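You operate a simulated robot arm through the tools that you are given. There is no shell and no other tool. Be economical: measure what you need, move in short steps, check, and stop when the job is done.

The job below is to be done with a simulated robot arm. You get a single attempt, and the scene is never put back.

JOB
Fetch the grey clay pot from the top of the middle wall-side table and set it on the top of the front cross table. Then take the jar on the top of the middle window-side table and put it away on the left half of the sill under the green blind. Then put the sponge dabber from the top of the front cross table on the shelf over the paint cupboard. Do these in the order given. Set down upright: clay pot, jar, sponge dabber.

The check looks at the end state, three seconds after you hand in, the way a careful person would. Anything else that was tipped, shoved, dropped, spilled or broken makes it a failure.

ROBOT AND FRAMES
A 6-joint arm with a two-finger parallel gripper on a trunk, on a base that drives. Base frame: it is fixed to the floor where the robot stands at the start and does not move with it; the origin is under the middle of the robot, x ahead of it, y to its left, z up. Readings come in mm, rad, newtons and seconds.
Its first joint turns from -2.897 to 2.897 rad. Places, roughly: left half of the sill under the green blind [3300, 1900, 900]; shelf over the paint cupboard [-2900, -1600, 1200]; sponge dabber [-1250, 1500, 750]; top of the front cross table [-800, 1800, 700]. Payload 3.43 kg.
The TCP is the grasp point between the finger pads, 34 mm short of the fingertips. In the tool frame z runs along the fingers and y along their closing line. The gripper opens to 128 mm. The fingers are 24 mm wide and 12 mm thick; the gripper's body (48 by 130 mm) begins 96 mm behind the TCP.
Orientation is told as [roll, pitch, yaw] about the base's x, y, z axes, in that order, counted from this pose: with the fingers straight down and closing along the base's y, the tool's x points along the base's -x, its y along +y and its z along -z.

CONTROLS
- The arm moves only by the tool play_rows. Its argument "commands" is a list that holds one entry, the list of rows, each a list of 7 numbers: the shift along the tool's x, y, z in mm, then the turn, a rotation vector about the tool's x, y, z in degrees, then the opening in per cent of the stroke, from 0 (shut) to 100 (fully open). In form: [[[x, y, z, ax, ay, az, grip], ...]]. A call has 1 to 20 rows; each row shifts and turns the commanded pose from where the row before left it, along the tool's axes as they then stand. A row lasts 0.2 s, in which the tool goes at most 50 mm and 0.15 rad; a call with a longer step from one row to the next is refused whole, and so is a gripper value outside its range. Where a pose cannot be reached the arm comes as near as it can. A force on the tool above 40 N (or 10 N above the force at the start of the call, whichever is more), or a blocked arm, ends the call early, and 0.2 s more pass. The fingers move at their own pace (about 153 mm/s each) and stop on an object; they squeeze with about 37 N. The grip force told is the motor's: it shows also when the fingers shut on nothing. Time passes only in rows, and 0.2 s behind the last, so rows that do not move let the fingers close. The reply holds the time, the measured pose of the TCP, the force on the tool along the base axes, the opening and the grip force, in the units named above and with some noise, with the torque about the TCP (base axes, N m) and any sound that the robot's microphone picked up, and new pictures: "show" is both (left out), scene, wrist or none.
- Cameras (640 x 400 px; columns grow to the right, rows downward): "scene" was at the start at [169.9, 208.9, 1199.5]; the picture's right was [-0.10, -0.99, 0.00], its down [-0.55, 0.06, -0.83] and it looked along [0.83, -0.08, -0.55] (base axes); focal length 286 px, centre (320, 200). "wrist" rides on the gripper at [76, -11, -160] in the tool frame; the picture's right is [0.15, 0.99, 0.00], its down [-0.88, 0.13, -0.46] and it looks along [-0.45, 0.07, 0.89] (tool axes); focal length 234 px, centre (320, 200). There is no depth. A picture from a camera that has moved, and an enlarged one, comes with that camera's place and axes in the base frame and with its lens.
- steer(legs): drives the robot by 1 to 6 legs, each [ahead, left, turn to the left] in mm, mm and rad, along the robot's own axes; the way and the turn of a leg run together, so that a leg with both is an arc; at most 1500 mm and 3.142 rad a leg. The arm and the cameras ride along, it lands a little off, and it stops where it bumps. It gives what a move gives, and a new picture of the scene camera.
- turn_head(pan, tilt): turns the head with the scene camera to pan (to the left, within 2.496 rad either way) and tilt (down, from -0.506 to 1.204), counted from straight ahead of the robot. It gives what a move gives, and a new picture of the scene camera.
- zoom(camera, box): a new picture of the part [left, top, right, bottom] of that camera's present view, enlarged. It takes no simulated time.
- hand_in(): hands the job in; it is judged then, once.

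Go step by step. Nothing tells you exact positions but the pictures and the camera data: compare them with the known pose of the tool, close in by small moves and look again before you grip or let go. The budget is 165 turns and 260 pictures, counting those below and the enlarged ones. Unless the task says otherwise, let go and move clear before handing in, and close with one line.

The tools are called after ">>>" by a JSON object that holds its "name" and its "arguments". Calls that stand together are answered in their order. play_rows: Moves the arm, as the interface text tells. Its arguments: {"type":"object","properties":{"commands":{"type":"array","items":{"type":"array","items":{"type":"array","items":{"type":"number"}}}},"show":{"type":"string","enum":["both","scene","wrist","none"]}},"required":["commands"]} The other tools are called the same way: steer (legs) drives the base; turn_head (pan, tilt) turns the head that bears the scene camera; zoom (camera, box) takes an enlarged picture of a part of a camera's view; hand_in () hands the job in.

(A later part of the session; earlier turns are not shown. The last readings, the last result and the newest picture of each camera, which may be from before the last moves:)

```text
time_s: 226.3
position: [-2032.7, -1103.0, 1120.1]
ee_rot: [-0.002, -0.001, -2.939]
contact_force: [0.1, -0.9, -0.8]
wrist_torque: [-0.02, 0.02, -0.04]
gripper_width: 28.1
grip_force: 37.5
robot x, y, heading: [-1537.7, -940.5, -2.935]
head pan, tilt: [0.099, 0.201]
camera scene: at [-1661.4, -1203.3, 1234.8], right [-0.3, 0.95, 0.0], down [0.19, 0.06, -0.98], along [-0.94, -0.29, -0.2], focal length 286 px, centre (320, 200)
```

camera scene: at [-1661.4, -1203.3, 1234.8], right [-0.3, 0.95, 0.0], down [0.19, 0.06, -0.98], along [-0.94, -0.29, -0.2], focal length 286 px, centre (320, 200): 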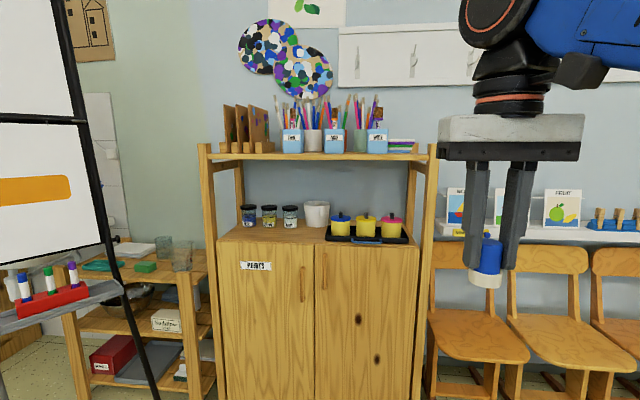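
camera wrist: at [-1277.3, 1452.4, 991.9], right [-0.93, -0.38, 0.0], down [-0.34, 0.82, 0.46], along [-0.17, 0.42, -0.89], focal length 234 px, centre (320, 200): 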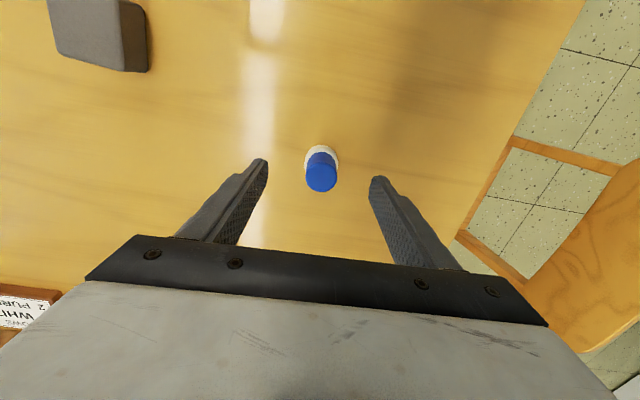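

>>> {"name": "play_rows", "arguments": {"commands": [[[0, 0, -40, 0, 0, 0, 10], [0, 0, -45, 0, 0, 0, 10], [0, 0, -45, 0, 0, 0, 10], [0, 0, -45, 0, 0, 0, 10], [0, 0, -45, 0, 0, 0, 10], [0, 0, -30, 0, 0, 0, 10], [0, 0, 0, 0, 0, 0, 10]]], "show": "none"}}

>>> {"name": "steer", "arguments": {"legs": [[560, 370, 0]]}}

>>> {"name": "play_rows", "arguments": {"commands": [[[0, 0, 0, 0, 0, 0, 10]]], "show": "wrist"}}

```text
time_s: 227.9
position: [-2044.0, -1113.7, 1158.9]
ee_rot: [0.001, -0.006, -2.94]
contact_force: [-0.7, -0.6, -0.8]
wrist_torque: [0.01, 0.04, -0.02]
gripper_width: 27.9
grip_force: 37.0
out of reach, approached as far as the arm can: row 1, 2, 3, 4, 5, 6
robot x, y, heading: [-1542.7, -942.2, -2.941]
head pan, tilt: [0.099, 0.201]
```

```text
time_s: 231.6
position: [-2523.4, -1563.5, 1157.9]
ee_rot: [0.003, -0.007, -2.963]
contact_force: [0.1, -0.4, -0.3]
wrist_torque: [-0.02, 0.0, 0.01]
gripper_width: 28.2
grip_force: 37.2
robot x, y, heading: [-2011.8, -1405.9, -2.961]
head pan, tilt: [0.099, 0.201]
camera scene: at [-2143.0, -1661.9, 1234.8], right [-0.28, 0.96, 0.0], down [0.19, 0.05, -0.98], along [-0.94, -0.27, -0.2], focal length 286 px, centre (320, 200)
```

scene: 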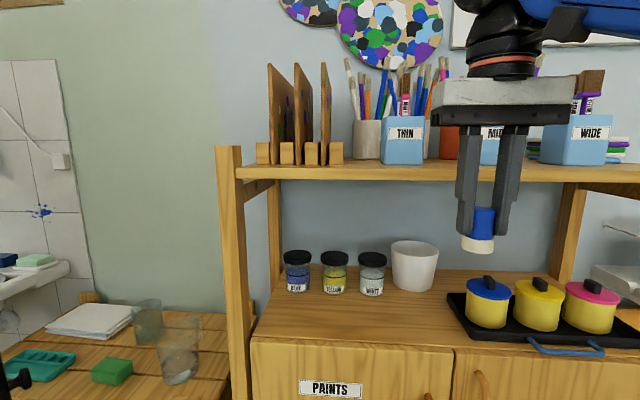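

```text
time_s: 232.0
position: [-2523.9, -1562.8, 1158.2]
ee_rot: [0.002, -0.004, -2.962]
contact_force: [1.0, 0.0, 0.0]
wrist_torque: [0.02, 0.01, 0.02]
gripper_width: 28.4
grip_force: 36.6
robot x, y, heading: [-2013.2, -1403.9, -2.957]
head pan, tilt: [0.099, 0.201]
camera wrist: at [-2450.6, -1537.5, 1317.7], right [0.32, -0.95, 0.0], down [-0.84, -0.28, 0.46], along [-0.44, -0.15, -0.89], focal length 234 px, centre (320, 200)
```

wrist: 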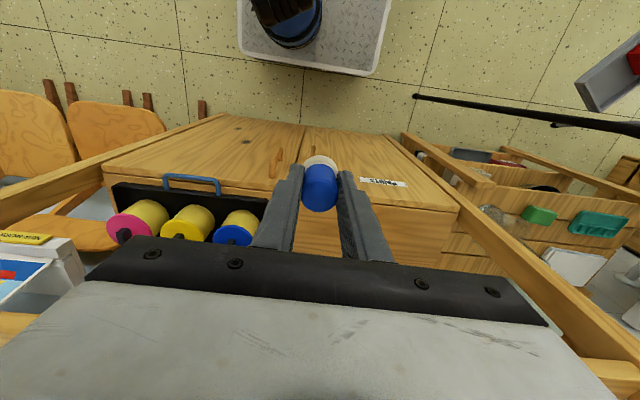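

The upper board is too high for a straight-down tool (limit about z 1158), so the dabber must be held with the tool tilted forward. I'll back off and test whether a 60° tilt reaches the needed height.

>>> {"name": "steer", "arguments": {"legs": [[-400, 0, 0]]}}

>>> {"name": "play_rows", "arguments": {"commands": [[[0, 0, 0, 0, -7.5, 0, 10], [0, 0, 0, 0, -7.5, 0, 10], [0, 0, 0, 0, -7.5, 0, 10], [0, 0, 0, 0, -7.5, 0, 10], [0, 0, 0, 0, -7.5, 0, 10], [0, 0, 0, 0, -7.5, 0, 10], [0, 0, 0, 0, -7.5, 0, 10], [0, 0, 0, 0, -7.5, 0, 10], [-20, 0, 34.6, 0, 0, 0, 10], [-20, 0, 34.6, 0, 0, 0, 10], [-34.6, 0, -20, 0, 0, 0, 10], [-34.6, 0, -20, 0, 0, 0, 10], [0, 0, 0, 0, 0, 0, 10]]], "show": "scene"}}

```text
time_s: 234.5
position: [-2131.3, -1491.0, 1157.7]
ee_rot: [0.0, -0.006, -2.966]
contact_force: [-0.5, -0.1, -0.6]
wrist_torque: [0.0, -0.03, -0.02]
gripper_width: 28.1
grip_force: 37.2
robot x, y, heading: [-1625.7, -1329.9, -2.966]
head pan, tilt: [0.099, 0.201]
camera scene: at [-1751.1, -1591.0, 1234.8], right [-0.27, 0.96, 0.0], down [0.19, 0.05, -0.98], along [-0.94, -0.27, -0.2], focal length 286 px, centre (320, 200)
```

scene: 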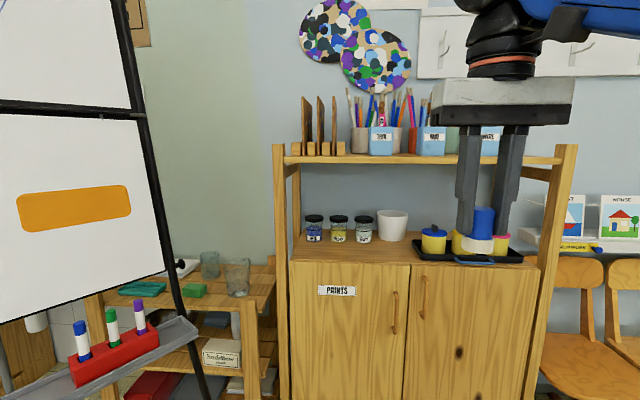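

```text
time_s: 237.3
position: [-2210.6, -1504.9, 1236.5]
ee_rot: [0.002, -1.053, -2.968]
contact_force: [-0.5, -0.3, -1.1]
wrist_torque: [0.0, -0.01, -0.01]
gripper_width: 27.9
grip_force: 37.0
robot x, y, heading: [-1620.8, -1332.5, -2.963]
head pan, tilt: [0.099, 0.201]
camera scene: at [-1751.1, -1590.9, 1234.8], right [-0.27, 0.96, 0.0], down [0.19, 0.05, -0.98], along [-0.94, -0.27, -0.2], focal length 286 px, centre (320, 200)
```

scene: 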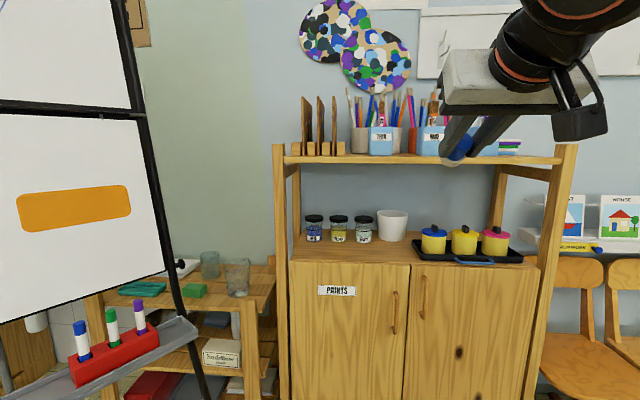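

>>> {"name": "play_rows", "arguments": {"commands": [[[-34.6, 0, -20, 0, 0, 0, 10], [-34.6, 0, -20, 0, 0, 0, 10], [-20, 0, 34.6, 0, 0, 0, 10], [-20, 0, 34.6, 0, 0, 0, 10], [-20, 0, 34.6, 0, 0, 0, 10], [0, 0, 0, 0, 0, 0, 10]]], "show": "wrist"}}

```text
time_s: 238.7
position: [-2327.2, -1527.3, 1320.2]
ee_rot: [0.003, -1.053, -2.967]
contact_force: [0.0, 0.0, 0.0]
wrist_torque: [0.01, -0.01, 0.0]
gripper_width: 28.0
grip_force: 36.7
robot x, y, heading: [-1623.4, -1334.6, -2.966]
head pan, tilt: [0.099, 0.201]
camera wrist: at [-2156.2, -1484.8, 1333.8], right [0.25, -0.96, -0.13], down [-0.02, -0.13, 0.99], along [-0.97, -0.24, -0.05], focal length 234 px, centre (320, 200)
```

wrist: 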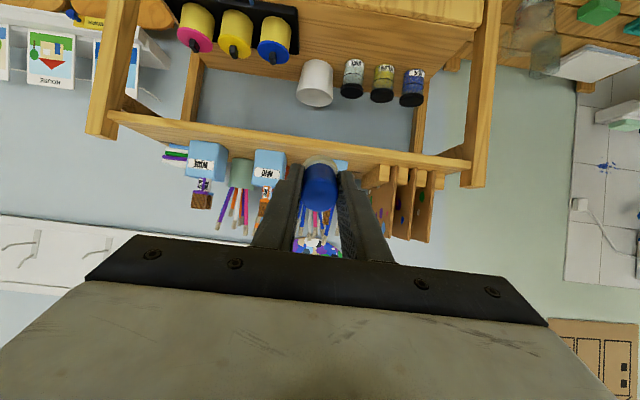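

>>> {"name": "zoom", "arguments": {"camera": "wrist", "box": [100, 90, 500, 260]}}

>>> {"name": "zoom", "arguments": {"camera": "scene", "box": [270, 80, 590, 280]}}

```text
1.60 times, centred on (300, 175) of wrist
camera zoom: at [-2156.2, -1484.8, 1333.8], right [0.25, -0.96, -0.13], down [-0.02, -0.13, 0.99], along [-0.97, -0.24, -0.05], focal length 375 px, centre (352, 240)
```

zoom: 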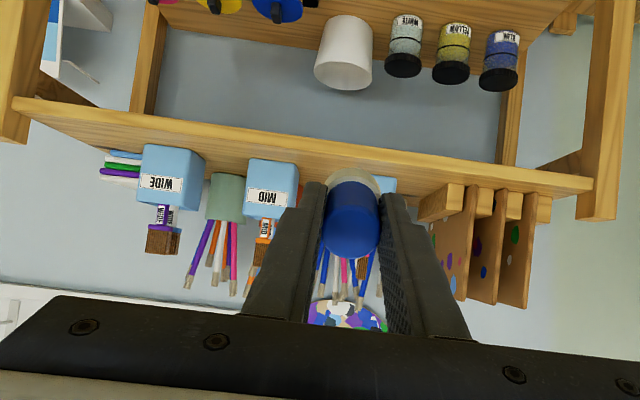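

```text
2.00 times, centred on (430, 180) of scene
camera zoom: at [-1751.1, -1590.9, 1234.8], right [-0.27, 0.96, 0.0], down [0.19, 0.05, -0.98], along [-0.94, -0.27, -0.2], focal length 573 px, centre (100, 240)
```

zoom: 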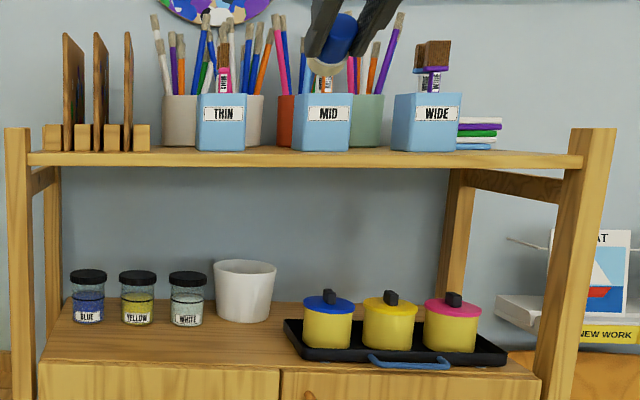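

A 60° tilt reaches z 1320 easily, and there's a free gap at the right end of the upper board. I'll return to tool-down, then set the dabber on the near edge of a table to re-grip it tilted.

>>> {"name": "play_rows", "arguments": {"commands": [[[20, 0, -34.6, 0, 0, 0, 10], [20, 0, -34.6, 0, 0, 0, 10], [20, 0, -34.6, 0, 0, 0, 10], [34.6, 0, 20, 0, 0, 0, 10], [34.6, 0, 20, 0, 0, 0, 10], [34.6, 0, 20, 0, 0, 0, 10], [34.6, 0, 20, 0, 0, 0, 10], [34.6, 0, 20, 0, 0, 0, 10], [20, 0, -34.6, 0, 0, 0, 10], [0, 0, 0, 0, 7.5, 0, 10], [0, 0, 0, 0, 7.5, 0, 10], [0, 0, 0, 0, 7.5, 0, 10], [0, 0, 0, 0, 7.5, 0, 10], [0, 0, 0, 0, 7.5, 0, 10], [0, 0, 0, 0, 7.5, 0, 10], [0, 0, 0, 0, 7.5, 0, 10], [0, 0, 0, 0, 7.5, 0, 10], [0, 0, 0, 0, 0, 0, 10]]], "show": "none"}}

>>> {"name": "steer", "arguments": {"legs": [[-900, -400, 0], [0, 0, 3.141]]}}

```text
time_s: 242.5
position: [-2171.3, -1499.5, 1119.1]
ee_rot: [0.003, -0.007, -2.966]
contact_force: [-0.8, 0.6, -0.3]
wrist_torque: [-0.01, -0.01, -0.01]
gripper_width: 28.1
grip_force: 37.5
robot x, y, heading: [-1623.2, -1331.5, -2.969]
head pan, tilt: [0.099, 0.201]
```

```text
time_s: 255.0
position: [-269.9, -571.1, 1117.3]
ee_rot: [0.002, -0.005, 0.226]
contact_force: [0.2, -0.7, -0.4]
wrist_torque: [-0.02, -0.01, 0.02]
gripper_width: 28.5
grip_force: 37.1
robot x, y, heading: [-809.2, -763.6, 0.222]
head pan, tilt: [0.099, 0.201]
camera scene: at [-691.4, -503.3, 1234.8], right [0.32, -0.95, 0.0], down [-0.19, -0.06, -0.98], along [0.93, 0.31, -0.2], focal length 286 px, centre (320, 200)
```

scene: 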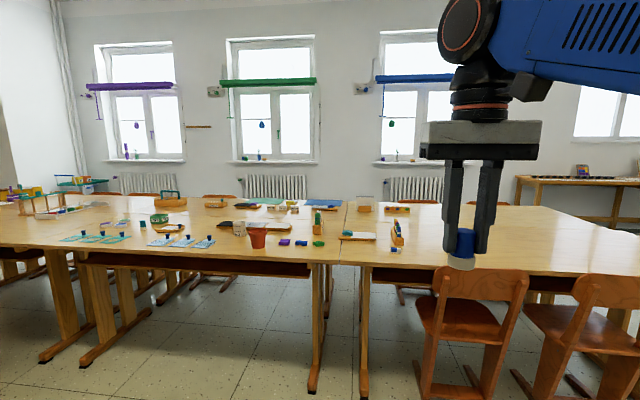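

>>> {"name": "steer", "arguments": {"legs": [[620, 150, -0.015]]}}

>>> {"name": "turn_head", "arguments": {"pan": -0.1, "tilt": 0.55}}

```text
time_s: 258.6
position: [298.7, -280.6, 1116.9]
ee_rot: [0.001, -0.004, 0.233]
contact_force: [-0.2, 0.7, 0.3]
wrist_torque: [-0.02, 0.01, 0.01]
gripper_width: 28.2
grip_force: 37.1
robot x, y, heading: [-238.7, -478.3, 0.234]
head pan, tilt: [0.099, 0.201]
camera scene: at [-121.9, -216.3, 1234.8], right [0.33, -0.95, 0.0], down [-0.19, -0.07, -0.98], along [0.93, 0.32, -0.2], focal length 286 px, centre (320, 200)
```

scene: 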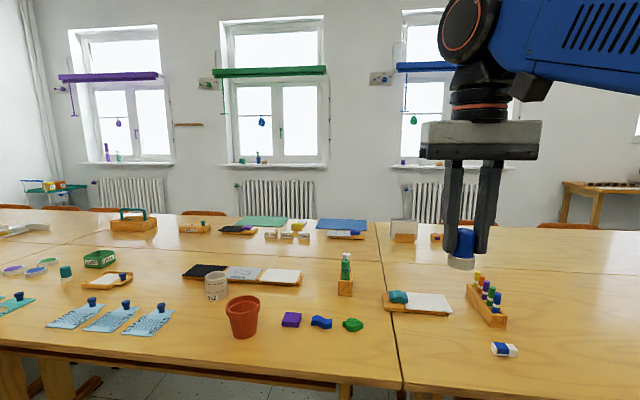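

```text
time_s: 259.4
position: [298.5, -280.9, 1118.2]
ee_rot: [0.002, -0.004, 0.232]
contact_force: [0.2, 1.3, -0.5]
wrist_torque: [0.02, 0.01, 0.02]
gripper_width: 28.3
grip_force: 37.2
robot x, y, heading: [-243.9, -481.6, 0.234]
head pan, tilt: [-0.099, 0.55]
camera scene: at [-121.0, -234.7, 1202.6], right [0.13, -0.99, 0.0], down [-0.52, -0.07, -0.85], along [0.85, 0.11, -0.52], focal length 286 px, centre (320, 200)
```

scene: 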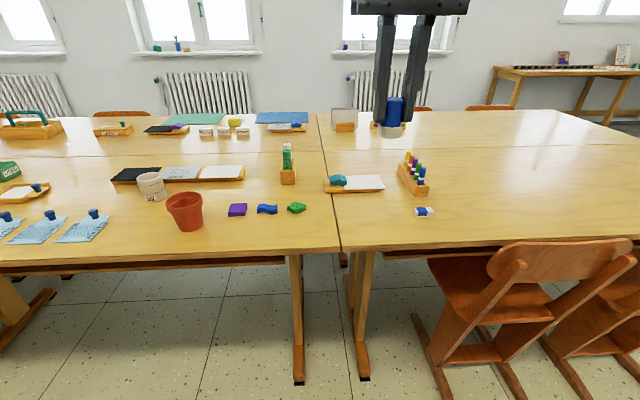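

>>> {"name": "play_rows", "arguments": {"commands": [[[-31, -9.4, 20, 0, 0, 0, 10], [-31, -9.4, 35, 0, 0, 0, 10], [-31, -9.4, 35, 0, 0, 0, 10], [-31, -9.4, 35, 0, 0, 0, 10], [-31, -9.4, 35, 0, 0, 0, 10], [-31, -9.4, 35, 0, 0, 0, 10], [0, 0, 40, 0, 0, 0, 10], [0, 0, 40, 0, 0, 0, 10], [0, 0, 25, 0, 0, 0, 10], [0, 0, 8, 0, 0, 0, 10], [0, 0, 4, 0, 0, 0, 10], [0, 0, 0, 0, 0, 0, 10]]], "show": "both"}}

```text
time_s: 262.0
position: [494.7, -290.9, 807.1]
ee_rot: [0.001, -0.007, 0.231]
contact_force: [-0.4, 0.9, -0.7]
wrist_torque: [0.0, -0.01, 0.01]
gripper_width: 28.0
grip_force: 36.9
robot x, y, heading: [-236.4, -479.6, 0.234]
head pan, tilt: [-0.099, 0.55]
camera scene: at [-121.0, -234.8, 1202.6], right [0.13, -0.99, 0.0], down [-0.52, -0.07, -0.85], along [0.84, 0.11, -0.52], focal length 286 px, centre (320, 200)
camera wrist: at [422.0, -320.6, 966.5], right [-0.37, 0.93, 0.0], down [0.82, 0.33, 0.46], along [0.43, 0.17, -0.89], focal length 234 px, centre (320, 200)
```

scene: 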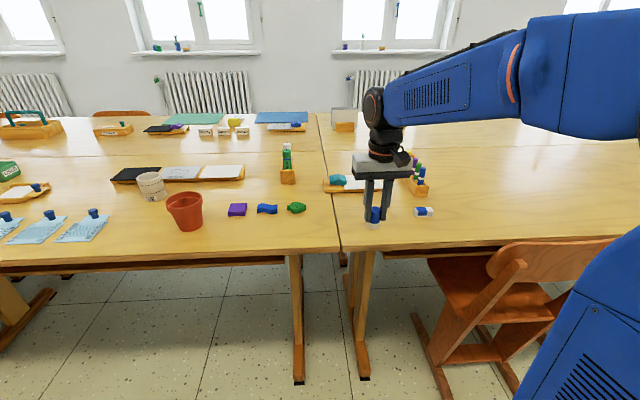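
wrist: 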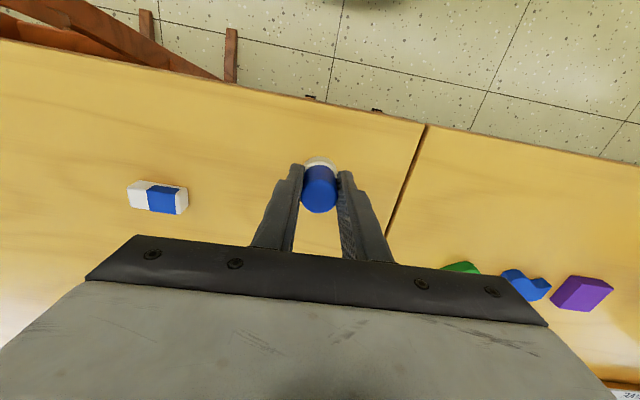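

>>> {"name": "play_rows", "arguments": {"commands": [[[0, 0, 5, 0, 0, 0, 10], [0, 0, 3, 0, 0, 0, 10], [0, 0, 2, 0, 0, 0, 10], [0, 0, 1.5, 0, 0, 0, 10], [0, 0, 0, 0, 0, 0, 10]]], "show": "none"}}

```text
time_s: 263.2
position: [495.1, -292.6, 794.5]
ee_rot: [0.002, -0.007, 0.233]
contact_force: [1.3, 1.8, -0.4]
wrist_torque: [0.01, 0.02, -0.02]
gripper_width: 28.1
grip_force: 37.2
robot x, y, heading: [-239.4, -474.5, 0.232]
head pan, tilt: [-0.099, 0.55]
```

>>> {"name": "play_rows", "arguments": {"commands": [[[0, 0, 1, 0, 0, 0, 10], [0, 0, 1, 0, 0, 0, 10], [0, 0, 0, 0, 0, 0, 10]]], "show": "none"}}

```text
time_s: 264.0
position: [495.7, -291.4, 794.7]
ee_rot: [0.003, -0.006, 0.23]
contact_force: [-2.4, -0.1, 8.8]
wrist_torque: [-0.03, 0.14, -0.03]
gripper_width: 28.0
grip_force: 37.3
robot x, y, heading: [-236.1, -480.6, 0.228]
head pan, tilt: [-0.099, 0.55]
```

>>> {"name": "play_rows", "arguments": {"commands": [[[0, 0, 0, 0, 0, 0, 35], [0, 0, 0, 0, 0, 0, 60], [0, 0, 0, 0, 0, 0, 60], [0, 0, -15, 0, 0, 0, 60], [0, 0, -35, 0, 0, 0, 60], [0, 0, -40, 0, 0, 0, 60], [0, 0, -40, 0, 0, 0, 60], [0, 0, 0, 0, 0, 0, 60]]], "show": "both"}}

```text
time_s: 265.8
position: [492.2, -291.8, 922.7]
ee_rot: [0.0, -0.006, 0.232]
contact_force: [0.0, -0.5, -0.6]
wrist_torque: [0.0, 0.03, -0.02]
gripper_width: 76.6
grip_force: 0.0
robot x, y, heading: [-241.5, -478.9, 0.232]
head pan, tilt: [-0.099, 0.55]
camera scene: at [-121.0, -234.8, 1202.6], right [0.13, -0.99, 0.0], down [-0.52, -0.07, -0.85], along [0.84, 0.11, -0.52], focal length 286 px, centre (320, 200)
camera wrist: at [420.0, -320.7, 1082.1], right [-0.37, 0.93, 0.0], down [0.82, 0.33, 0.46], along [0.43, 0.17, -0.89], focal length 234 px, centre (320, 200)
```

scene: 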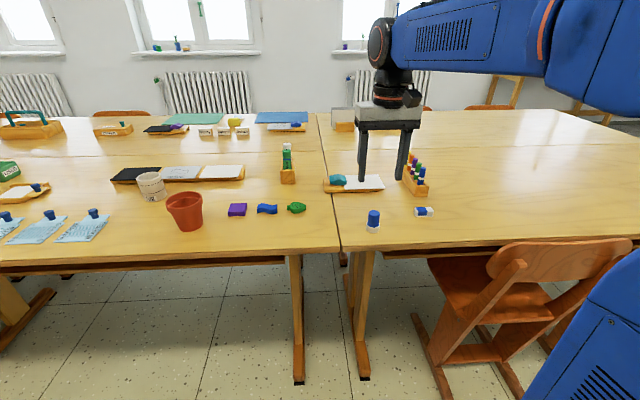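
wrist: 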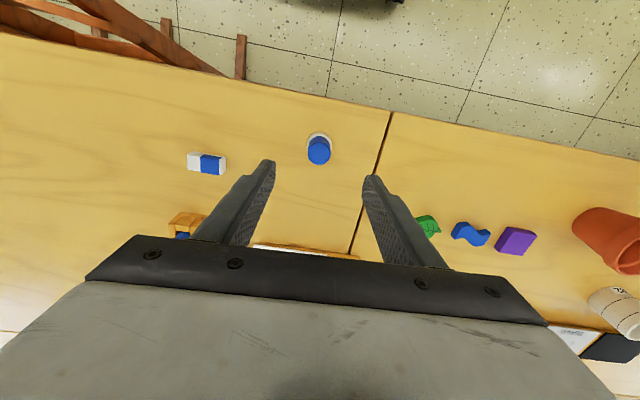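

>>> {"name": "play_rows", "arguments": {"commands": [[[34, 0, 0, 0, 0, 0, 60], [34, 0, 0, 0, 0, 0, 60], [34, 0, 0, 0, 0, 0, 60], [0, 0, 0, 0, -7.5, 0, 60], [0, 0, 0, 0, -7.5, 0, 60], [0, 0, 0, 0, -7.5, 0, 60], [0, 0, 0, 0, -7.5, 0, 60], [0, 0, 0, 0, -7.5, 0, 60], [0, 0, 0, 0, -7.5, 0, 60], [0, 0, 0, 0, -7.5, 0, 60], [0, 0, 0, 0, -7.5, 0, 60], [34.6, 0, 20, 0, 0, 0, 60], [34.6, 0, 20, 0, 0, 0, 60], [0, 0, 0, 0, 0, 0, 60]]], "show": "both"}}

```text
time_s: 268.8
position: [399.1, -314.3, 841.7]
ee_rot: [0.002, -1.051, 0.229]
contact_force: [0.3, 0.4, -0.1]
wrist_torque: [-0.01, 0.0, 0.0]
gripper_width: 76.8
grip_force: 0.0
robot x, y, heading: [-235.9, -477.1, 0.233]
head pan, tilt: [-0.099, 0.55]
camera scene: at [-121.1, -234.8, 1202.6], right [0.13, -0.99, 0.0], down [-0.52, -0.07, -0.85], along [0.85, 0.11, -0.52], focal length 286 px, centre (320, 200)
camera wrist: at [228.8, -365.3, 855.8], right [-0.3, 0.95, -0.13], down [0.01, 0.13, 0.99], along [0.95, 0.29, -0.05], focal length 234 px, centre (320, 200)
```

scene: 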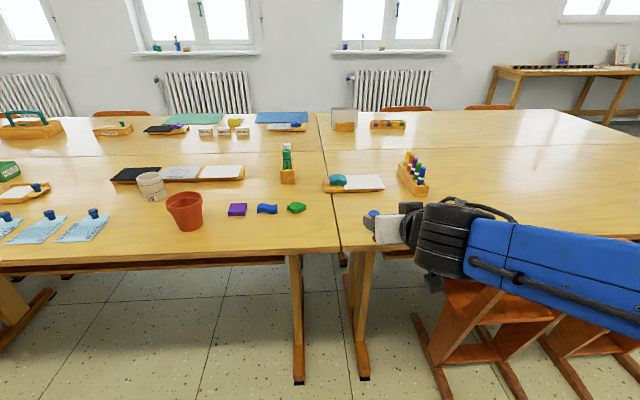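
wrist: 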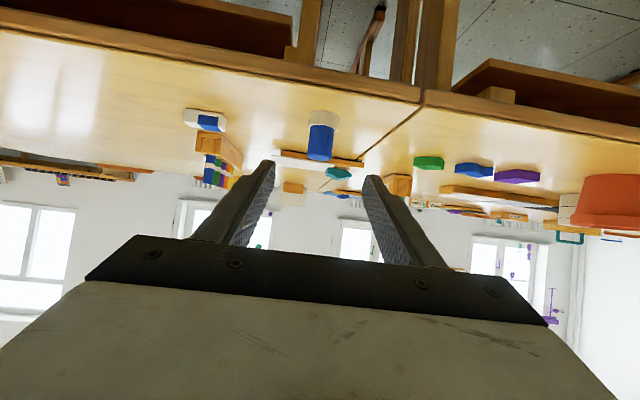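

>>> {"name": "play_rows", "arguments": {"commands": [[[2.3, 0, 40, 0, 0, 0, 60], [2.3, 0, 40, 0, 0, 0, 60], [1.5, 0, 25, 0, 0, 0, 60], [0.6, 0, 12, 0, 0, 0, 60], [0, 0, 0, 0, 0, 0, 60]]], "show": "both"}}

>>> {"name": "zoom", "arguments": {"camera": "wrist", "box": [220, 60, 420, 260]}}

```text
time_s: 270.0
position: [491.7, -291.7, 780.2]
ee_rot: [0.004, -1.052, 0.229]
contact_force: [0.0, -0.8, -0.8]
wrist_torque: [-0.01, 0.03, -0.01]
gripper_width: 76.8
grip_force: 0.0
robot x, y, heading: [-238.0, -477.6, 0.233]
head pan, tilt: [-0.099, 0.55]
camera scene: at [-121.1, -234.8, 1202.6], right [0.13, -0.99, 0.0], down [-0.52, -0.07, -0.85], along [0.85, 0.11, -0.52], focal length 286 px, centre (320, 200)
camera wrist: at [322.0, -343.6, 793.3], right [-0.3, 0.95, -0.13], down [0.01, 0.13, 0.99], along [0.95, 0.29, -0.05], focal length 234 px, centre (320, 200)
```

scene: 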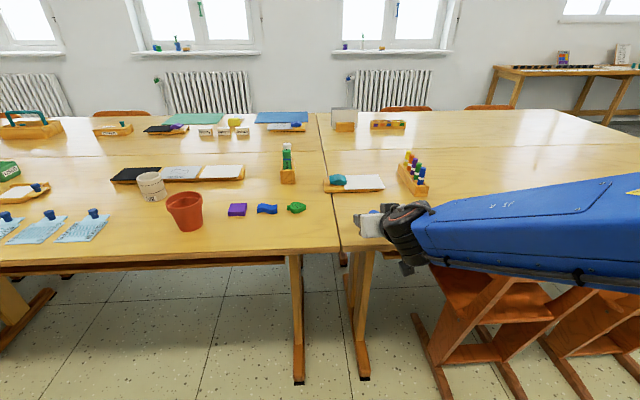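
wrist: 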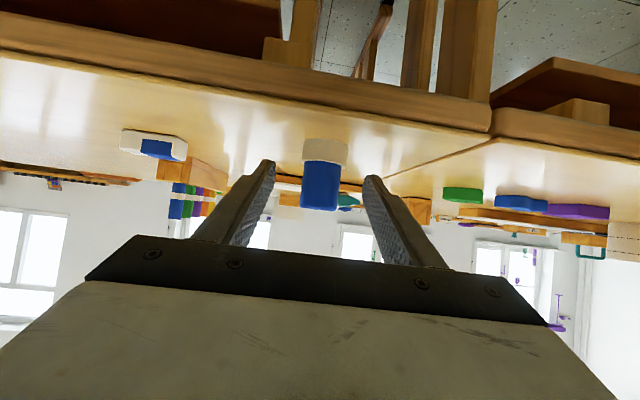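

```text
2.00 times, centred on (320, 160) of wrist
camera zoom: at [322.0, -343.6, 793.3], right [-0.3, 0.95, -0.13], down [0.01, 0.13, 0.99], along [0.95, 0.29, -0.05], focal length 468 px, centre (320, 280)
```

zoom: 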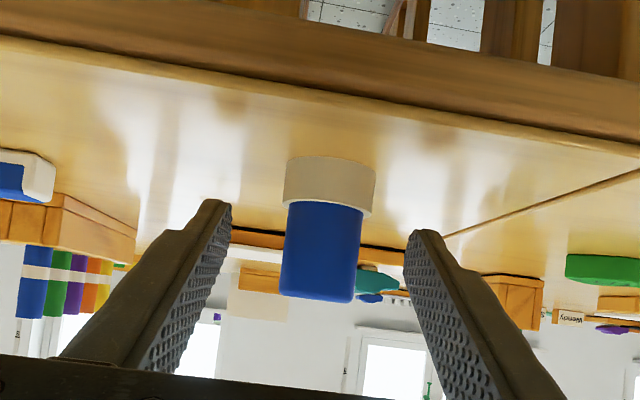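

>>> {"name": "play_rows", "arguments": {"commands": [[[0, 0, 0, 0, 0, 0, 35], [0, 0, 0, 0, 0, 0, 12], [0, 0, 0, 0, 0, 0, 10], [0, 0, 0, 0, 0, 0, 10], [0, 0, 0, 0, 0, 0, 10]]], "show": "wrist"}}

```text
time_s: 271.2
position: [490.4, -292.4, 781.1]
ee_rot: [0.004, -1.053, 0.229]
contact_force: [1.3, 1.4, 5.7]
wrist_torque: [0.06, -0.14, 0.01]
gripper_width: 28.2
grip_force: 36.7
robot x, y, heading: [-240.5, -473.7, 0.232]
head pan, tilt: [-0.099, 0.55]
camera wrist: at [321.9, -343.6, 793.6], right [-0.3, 0.95, -0.13], down [0.01, 0.13, 0.99], along [0.95, 0.29, -0.05], focal length 234 px, centre (320, 200)
```

wrist: 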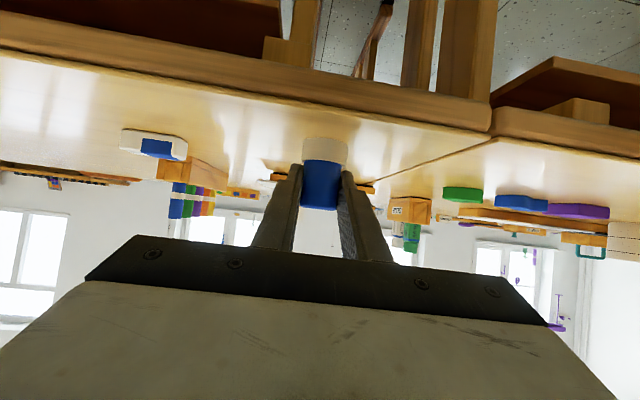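

>>> {"name": "play_rows", "arguments": {"commands": [[[-17.3, 0, -10, 0, 0, 0, 10], [-34.6, 0, -20, 0, 0, 0, 10], [-34.6, 0, -20, 0, 0, 0, 10], [-34.6, 0, -20, 0, 0, 0, 10], [-34.6, 0, -20, 0, 0, 0, 10], [-34.6, 0, -20, 0, 0, 0, 10], [-34.6, 0, -20, 0, 0, 0, 10], [-34.6, 0, -20, 0, 0, 0, 10], [-34.6, 0, -20, 0, 0, 0, 10], [-34.6, 0, -20, 0, 0, 0, 10], [-34.6, 0, -20, 0, 0, 0, 10], [-34.6, 0, -20, 0, 0, 0, 10], [-34.6, 0, -20, 0, 0, 0, 10], [20, 0, -34.6, 0, 0, 0, 10], [20, 0, -34.6, 0, 0, 0, 10], [20, 0, -34.6, 0, 0, 0, 10], [20, 0, -34.6, 0, 0, 0, 10], [0, 0, 0, 0, 0, 0, 10]]], "show": "both"}}

```text
time_s: 275.0
position: [334.2, -330.5, 1276.5]
ee_rot: [0.003, -1.051, 0.23]
contact_force: [0.3, -0.6, -0.9]
wrist_torque: [0.02, 0.0, -0.04]
gripper_width: 28.2
grip_force: 37.4
robot x, y, heading: [-235.3, -478.2, 0.23]
head pan, tilt: [-0.099, 0.55]
camera scene: at [-121.0, -234.8, 1202.6], right [0.13, -0.99, 0.0], down [-0.52, -0.07, -0.85], along [0.85, 0.11, -0.52], focal length 286 px, centre (320, 200)
camera wrist: at [164.5, -382.1, 1289.8], right [-0.3, 0.95, -0.13], down [0.01, 0.13, 0.99], along [0.95, 0.29, -0.05], focal length 234 px, centre (320, 200)
```

scene: 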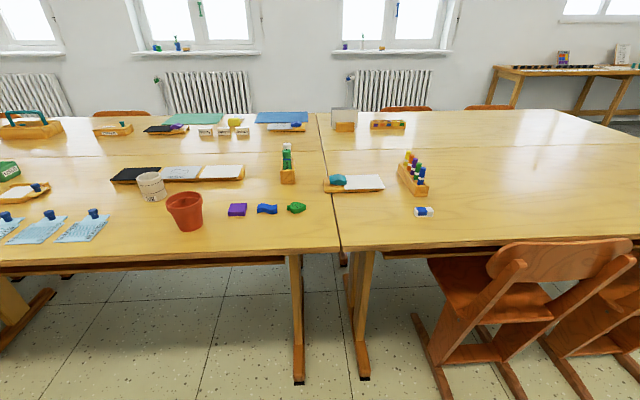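
wrist: 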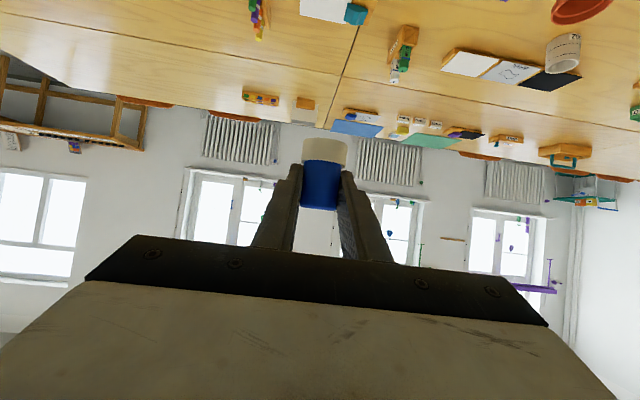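

>>> {"name": "steer", "arguments": {"legs": [[-500, 0, 0], [0, 0, 3.117], [1150, 190, 0]]}}

>>> {"name": "turn_head", "arguments": {"pan": 0.0, "tilt": 0.15}}

```text
time_s: 290.6
position: [-2371.8, -1117.3, 1275.0]
ee_rot: [0.003, -1.054, -2.953]
contact_force: [0.5, 1.6, -1.1]
wrist_torque: [0.04, 0.03, 0.01]
gripper_width: 28.3
grip_force: 36.6
robot x, y, heading: [-1792.6, -998.4, -2.951]
head pan, tilt: [-0.099, 0.55]
camera scene: at [-1917.9, -1235.0, 1202.6], right [-0.09, 1.0, 0.0], down [0.52, 0.05, -0.85], along [-0.85, -0.08, -0.52], focal length 286 px, centre (320, 200)
```

scene: 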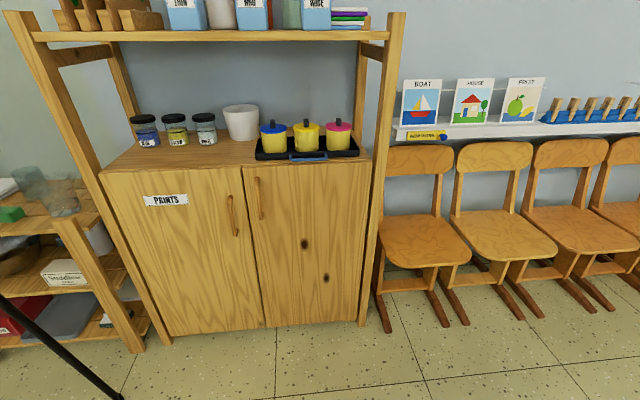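

```text
time_s: 291.5
position: [-2370.7, -1116.3, 1277.0]
ee_rot: [0.004, -1.053, -2.953]
contact_force: [0.3, -0.1, -0.4]
wrist_torque: [0.01, -0.01, -0.01]
gripper_width: 28.1
grip_force: 36.9
robot x, y, heading: [-1797.1, -996.9, -2.952]
head pan, tilt: [0.0, 0.15]
camera scene: at [-1919.5, -1244.4, 1239.5], right [-0.19, 0.98, 0.0], down [0.15, 0.03, -0.99], along [-0.97, -0.19, -0.15], focal length 286 px, centre (320, 200)
```

scene: 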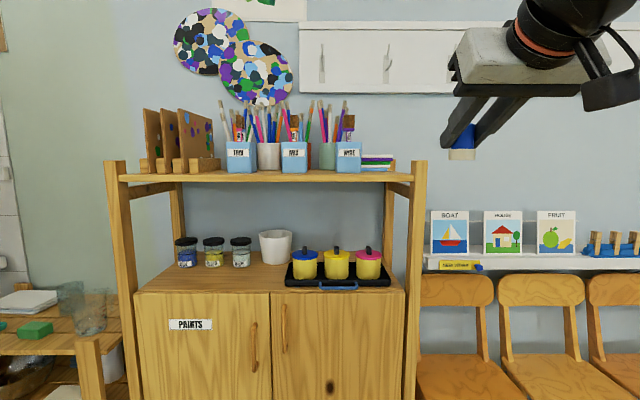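

>>> {"name": "zoom", "arguments": {"camera": "scene", "box": [200, 130, 440, 200]}}

>>> {"name": "play_rows", "arguments": {"commands": [[[-34.6, 0, -20, 0, 0, 0, 10], [-34.6, 0, -20, 0, 0, 0, 10], [-34.6, 0, -20, 0, 0, 0, 10], [-34.6, 0, -20, 0, 0, 0, 10], [0, 0, 0, 0, 0, 0, 10]]], "show": "wrist"}}

```text
2.67 times, centred on (320, 165) of scene
camera zoom: at [-1919.5, -1244.4, 1239.5], right [-0.19, 0.98, 0.0], down [0.15, 0.03, -0.99], along [-0.97, -0.19, -0.15], focal length 764 px, centre (320, 293)
```

zoom: 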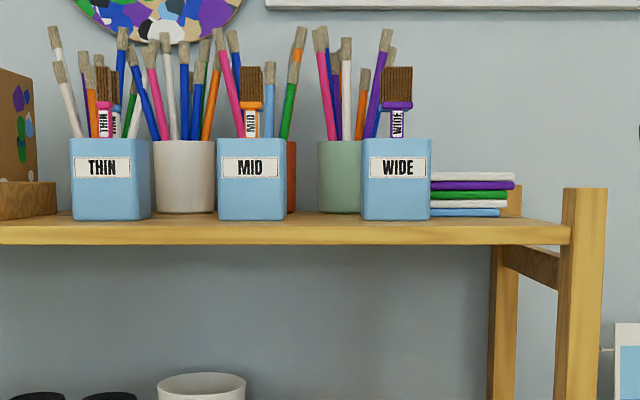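

```text
time_s: 292.7
position: [-2366.7, -1114.6, 1436.3]
ee_rot: [0.004, -1.052, -2.955]
contact_force: [1.1, -0.2, 0.3]
wrist_torque: [-0.02, 0.03, 0.02]
gripper_width: 28.2
grip_force: 37.5
robot x, y, heading: [-1791.6, -993.1, -2.946]
head pan, tilt: [0.0, 0.15]
camera wrist: at [-2196.7, -1070.8, 1450.0], right [0.26, -0.96, -0.13], down [-0.02, -0.13, 0.99], along [-0.97, -0.26, -0.05], focal length 234 px, centre (320, 200)
```

wrist: 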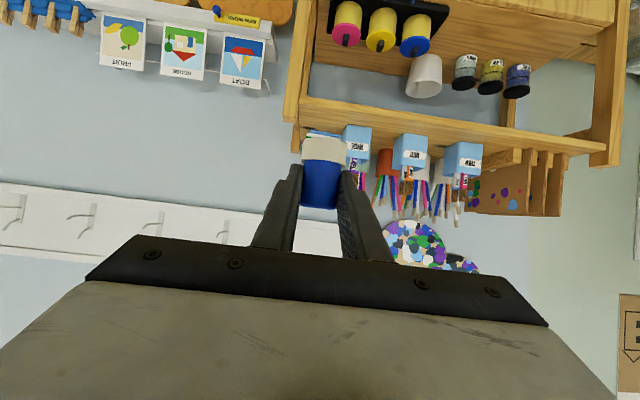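

>>> {"name": "zoom", "arguments": {"camera": "wrist", "box": [270, 80, 630, 240]}}

```text
1.78 times, centred on (450, 160) of wrist
camera zoom: at [-2196.7, -1070.8, 1450.0], right [0.26, -0.96, -0.13], down [-0.02, -0.13, 0.99], along [-0.97, -0.26, -0.05], focal length 416 px, centre (89, 271)
```

zoom: 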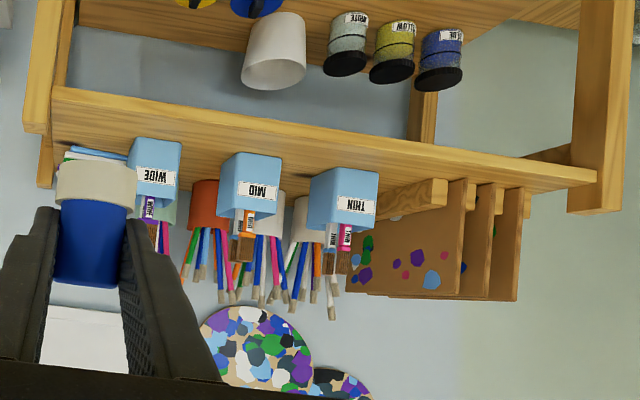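

I measured a clear area on the upper board in front of the coloured stack, right of the WIDE cup, about (-2829, -1222, 1188). I'll drive nearer.

>>> {"name": "steer", "arguments": {"legs": [[340, 0, 0]]}}

>>> {"name": "turn_head", "arguments": {"pan": 0.15, "tilt": 0.15}}

>>> {"name": "play_rows", "arguments": {"commands": [[[0, 0, 0, 0, 0, 0, 10]]], "show": "wrist"}}

```text
time_s: 294.9
position: [-2697.7, -1188.2, 1436.2]
ee_rot: [0.004, -1.052, -2.942]
contact_force: [-0.1, 0.2, -0.1]
wrist_torque: [0.01, -0.02, 0.0]
gripper_width: 27.8
grip_force: 37.1
robot x, y, heading: [-2126.3, -1059.6, -2.934]
head pan, tilt: [0.0, 0.15]
camera scene: at [-2248.5, -1311.6, 1239.5], right [-0.2, 0.98, 0.0], down [0.15, 0.03, -0.99], along [-0.97, -0.2, -0.15], focal length 286 px, centre (320, 200)
```

scene: 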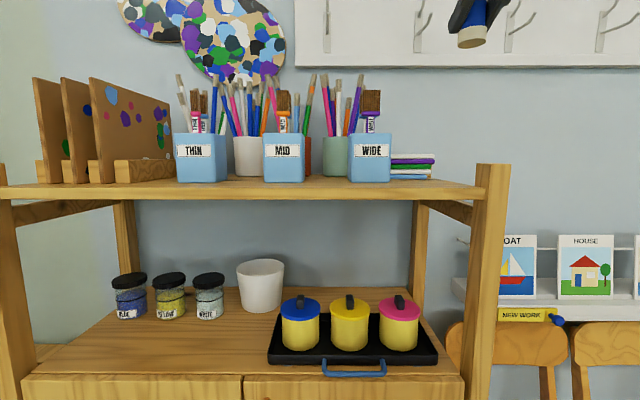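

```text
time_s: 295.6
position: [-2696.9, -1187.2, 1436.8]
ee_rot: [0.003, -1.053, -2.944]
contact_force: [0.1, -0.1, -0.8]
wrist_torque: [-0.01, 0.06, -0.01]
gripper_width: 28.1
grip_force: 36.7
robot x, y, heading: [-2121.5, -1058.7, -2.942]
head pan, tilt: [0.15, 0.15]
camera scene: at [-2244.7, -1324.9, 1239.5], right [-0.34, 0.94, 0.0], down [0.14, 0.05, -0.99], along [-0.93, -0.34, -0.15], focal length 286 px, centre (320, 200)
```

scene: 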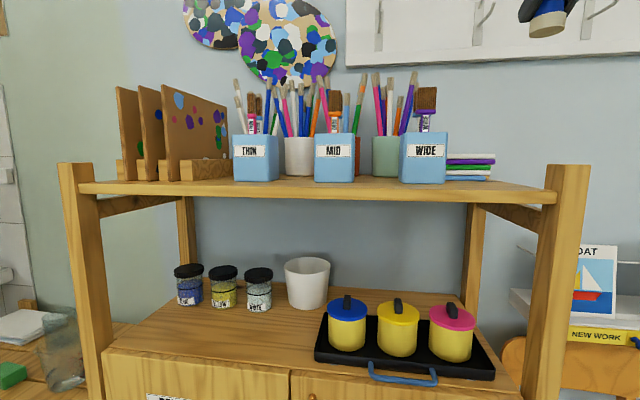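

```text
time_s: 296.0
position: [-2697.7, -1186.9, 1436.1]
ee_rot: [0.002, -1.052, -2.945]
contact_force: [0.2, -1.3, -0.2]
wrist_torque: [-0.02, 0.01, 0.0]
gripper_width: 28.1
grip_force: 37.1
robot x, y, heading: [-2124.6, -1060.1, -2.944]
head pan, tilt: [0.15, 0.15]
camera wrist: at [-2527.3, -1140.6, 1449.7], right [0.27, -0.95, -0.13], down [-0.01, -0.13, 0.99], along [-0.96, -0.26, -0.05], focal length 234 px, centre (320, 200)
```

wrist: 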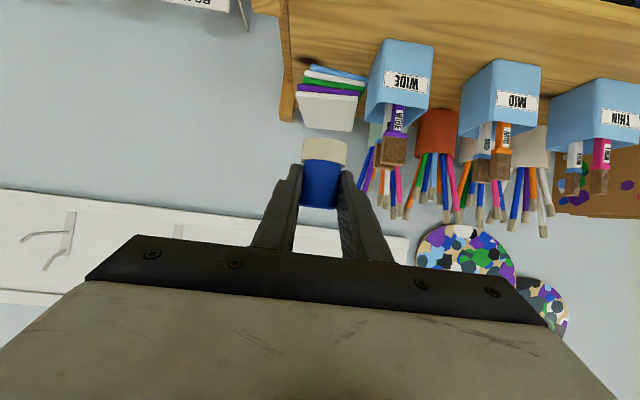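

>>> {"name": "zoom", "arguments": {"camera": "scene", "box": [380, 120, 620, 270]}}

>>> {"name": "zoom", "arguments": {"camera": "wrist", "box": [240, 0, 480, 150]}}

```text
2.67 times, centred on (500, 195) of scene
camera zoom: at [-2244.7, -1325.0, 1239.5], right [-0.34, 0.94, 0.0], down [0.14, 0.05, -0.99], along [-0.93, -0.34, -0.15], focal length 764 px, centre (-160, 213)
```

zoom: 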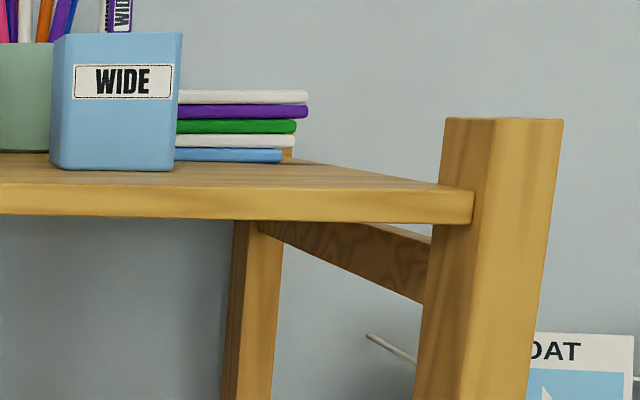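

```text
2.67 times, centred on (360, 75) of wrist
camera zoom: at [-2527.3, -1140.6, 1449.7], right [0.27, -0.95, -0.13], down [-0.01, -0.13, 0.99], along [-0.96, -0.26, -0.05], focal length 624 px, centre (213, 533)
```

zoom: 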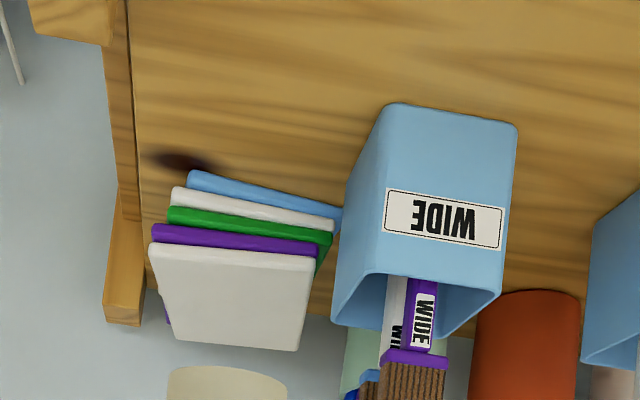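

>>> {"name": "play_rows", "arguments": {"commands": [[[-17.3, 1.5, 29.9, 0, 0, 0, 10], [-17.3, 1.5, 29.9, 0, 0, 0, 10], [-17.3, 1.5, 29.9, 0, 0, 0, 10], [-17.3, 1.5, 29.9, 0, 0, 0, 10], [30, 0, 17.3, 0, 0, 0, 10], [30, 0, 17.3, 0, 0, 0, 10], [30, 0, 17.3, 0, 0, 0, 10], [26, 0, 15, 0, 0, 0, 10], [0, 0, 0, 0, 0, 0, 10]]], "show": "both"}}

```text
time_s: 298.0
position: [-2832.1, -1223.1, 1305.6]
ee_rot: [0.003, -1.053, -2.944]
contact_force: [0.3, 0.4, -0.7]
wrist_torque: [-0.01, -0.02, 0.03]
gripper_width: 28.2
grip_force: 36.7
robot x, y, heading: [-2125.0, -1058.8, -2.94]
head pan, tilt: [0.15, 0.15]
camera scene: at [-2244.8, -1325.0, 1239.5], right [-0.34, 0.94, 0.0], down [0.14, 0.05, -0.99], along [-0.93, -0.34, -0.15], focal length 286 px, centre (320, 200)
camera wrist: at [-2660.3, -1176.6, 1319.0], right [0.27, -0.95, -0.13], down [-0.01, -0.13, 0.99], along [-0.96, -0.26, -0.05], focal length 234 px, centre (320, 200)
```

scene: 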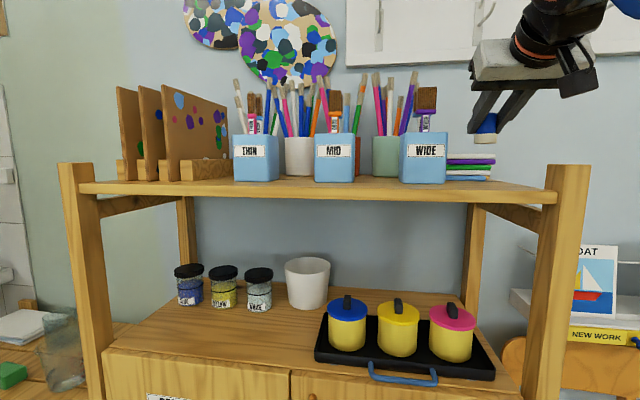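
wrist: 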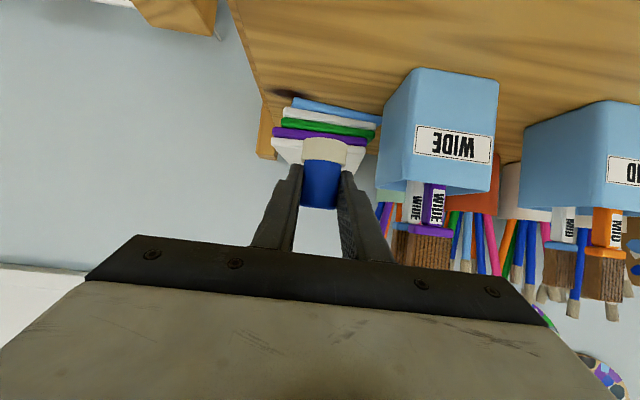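

>>> {"name": "play_rows", "arguments": {"commands": [[[22, 0, 12.7, 0, 0, 0, 10], [22, 0, 12.7, 0, 0, 0, 10], [8.6, 0, 5, 0, 0, 0, 10], [0, 0, 0, 0, 0, 0, 10]]], "show": "both"}}

>>> {"name": "zoom", "arguments": {"camera": "scene", "box": [400, 90, 600, 215]}}

>>> {"name": "zoom", "arguments": {"camera": "wrist", "box": [220, 40, 420, 240]}}

```text
time_s: 299.0
position: [-2830.7, -1222.3, 1242.8]
ee_rot: [0.003, -1.052, -2.943]
contact_force: [0.3, 0.3, -0.6]
wrist_torque: [-0.02, 0.01, 0.03]
gripper_width: 28.2
grip_force: 37.0
robot x, y, heading: [-2124.9, -1057.7, -2.946]
head pan, tilt: [0.15, 0.15]
camera scene: at [-2244.7, -1325.0, 1239.5], right [-0.34, 0.94, 0.0], down [0.14, 0.05, -0.99], along [-0.93, -0.34, -0.15], focal length 286 px, centre (320, 200)
camera wrist: at [-2660.6, -1175.8, 1255.6], right [0.27, -0.95, -0.13], down [-0.01, -0.13, 0.99], along [-0.96, -0.26, -0.05], focal length 234 px, centre (320, 200)
```

scene: 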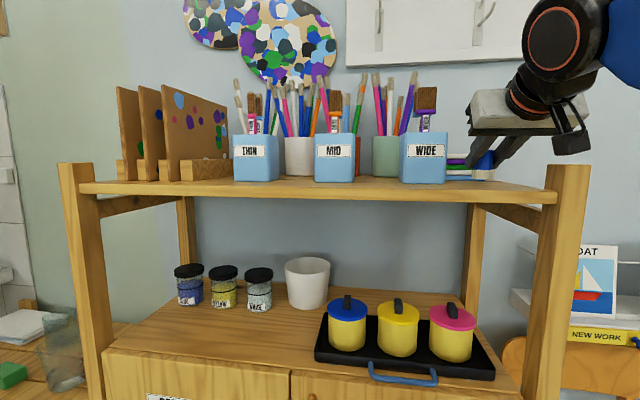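
wrist: 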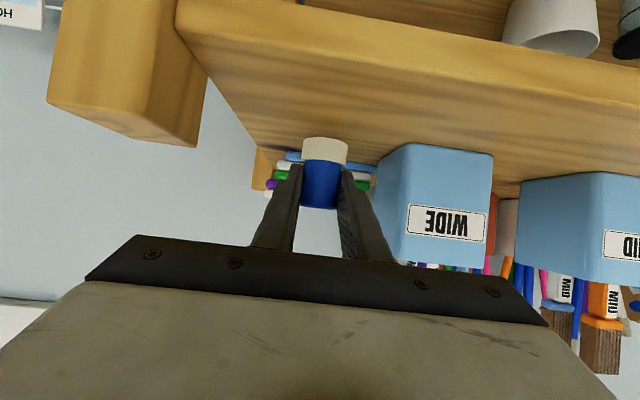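

```text
3.20 times, centred on (500, 152) of scene
camera zoom: at [-2244.7, -1325.0, 1239.5], right [-0.34, 0.94, 0.0], down [0.14, 0.05, -0.99], along [-0.93, -0.34, -0.15], focal length 916 px, centre (-256, 352)
```

zoom: 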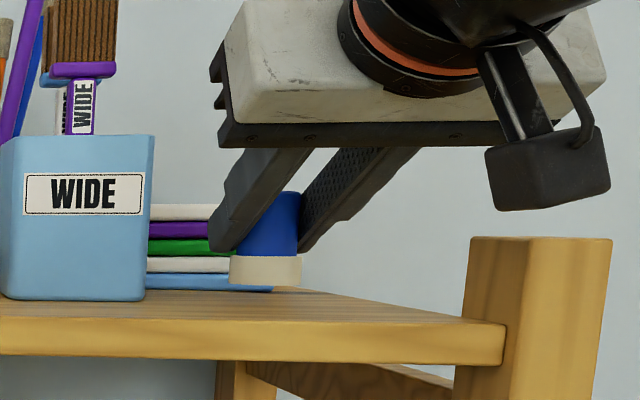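

```text
2.00 times, centred on (320, 140) of wrist
camera zoom: at [-2660.6, -1175.8, 1255.6], right [0.27, -0.95, -0.13], down [-0.01, -0.13, 0.99], along [-0.96, -0.26, -0.05], focal length 468 px, centre (320, 320)
```

zoom: 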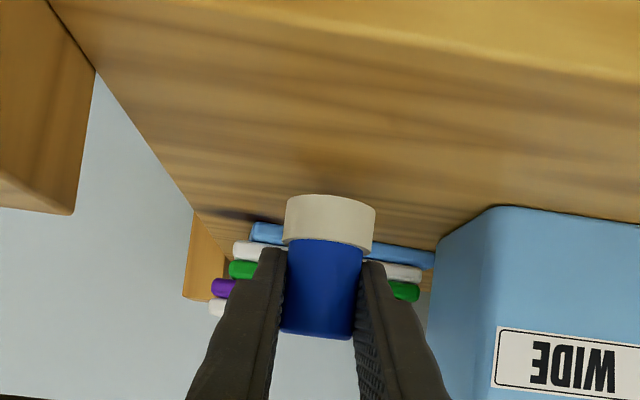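

>>> {"name": "play_rows", "arguments": {"commands": [[[6.1, 0, 3.5, 0, 0, 0, 10], [3.5, 0, 2, 0, 0, 0, 10], [1.3, 0, 0.75, 0, 0, 0, 10], [0, 0, 0, 0, 0, 0, 10]]], "show": "none"}}

>>> {"name": "zoom", "arguments": {"camera": "scene", "box": [440, 130, 560, 205]}}

```text
time_s: 300.0
position: [-2831.0, -1222.0, 1230.3]
ee_rot: [0.005, -1.056, -2.944]
contact_force: [-4.3, -1.0, 18.3]
wrist_torque: [-0.15, 0.57, 0.03]
gripper_width: 28.2
grip_force: 37.1
robot x, y, heading: [-2122.2, -1057.5, -2.944]
head pan, tilt: [0.15, 0.15]
```

```text
5.33 times, centred on (500, 168) of scene
camera zoom: at [-2244.4, -1324.9, 1239.6], right [-0.34, 0.94, 0.0], down [0.14, 0.05, -0.99], along [-0.93, -0.34, -0.15], focal length 1527 px, centre (-640, 373)
```

zoom: 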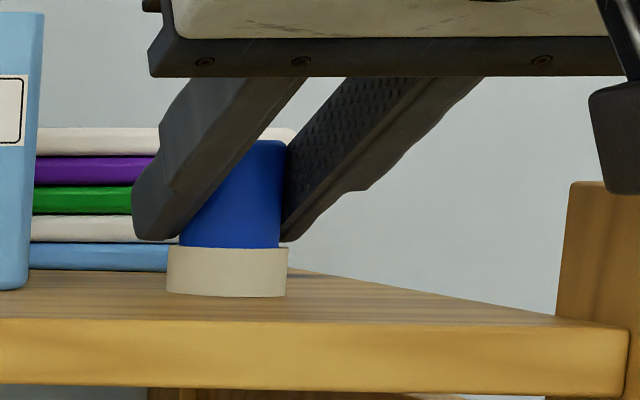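

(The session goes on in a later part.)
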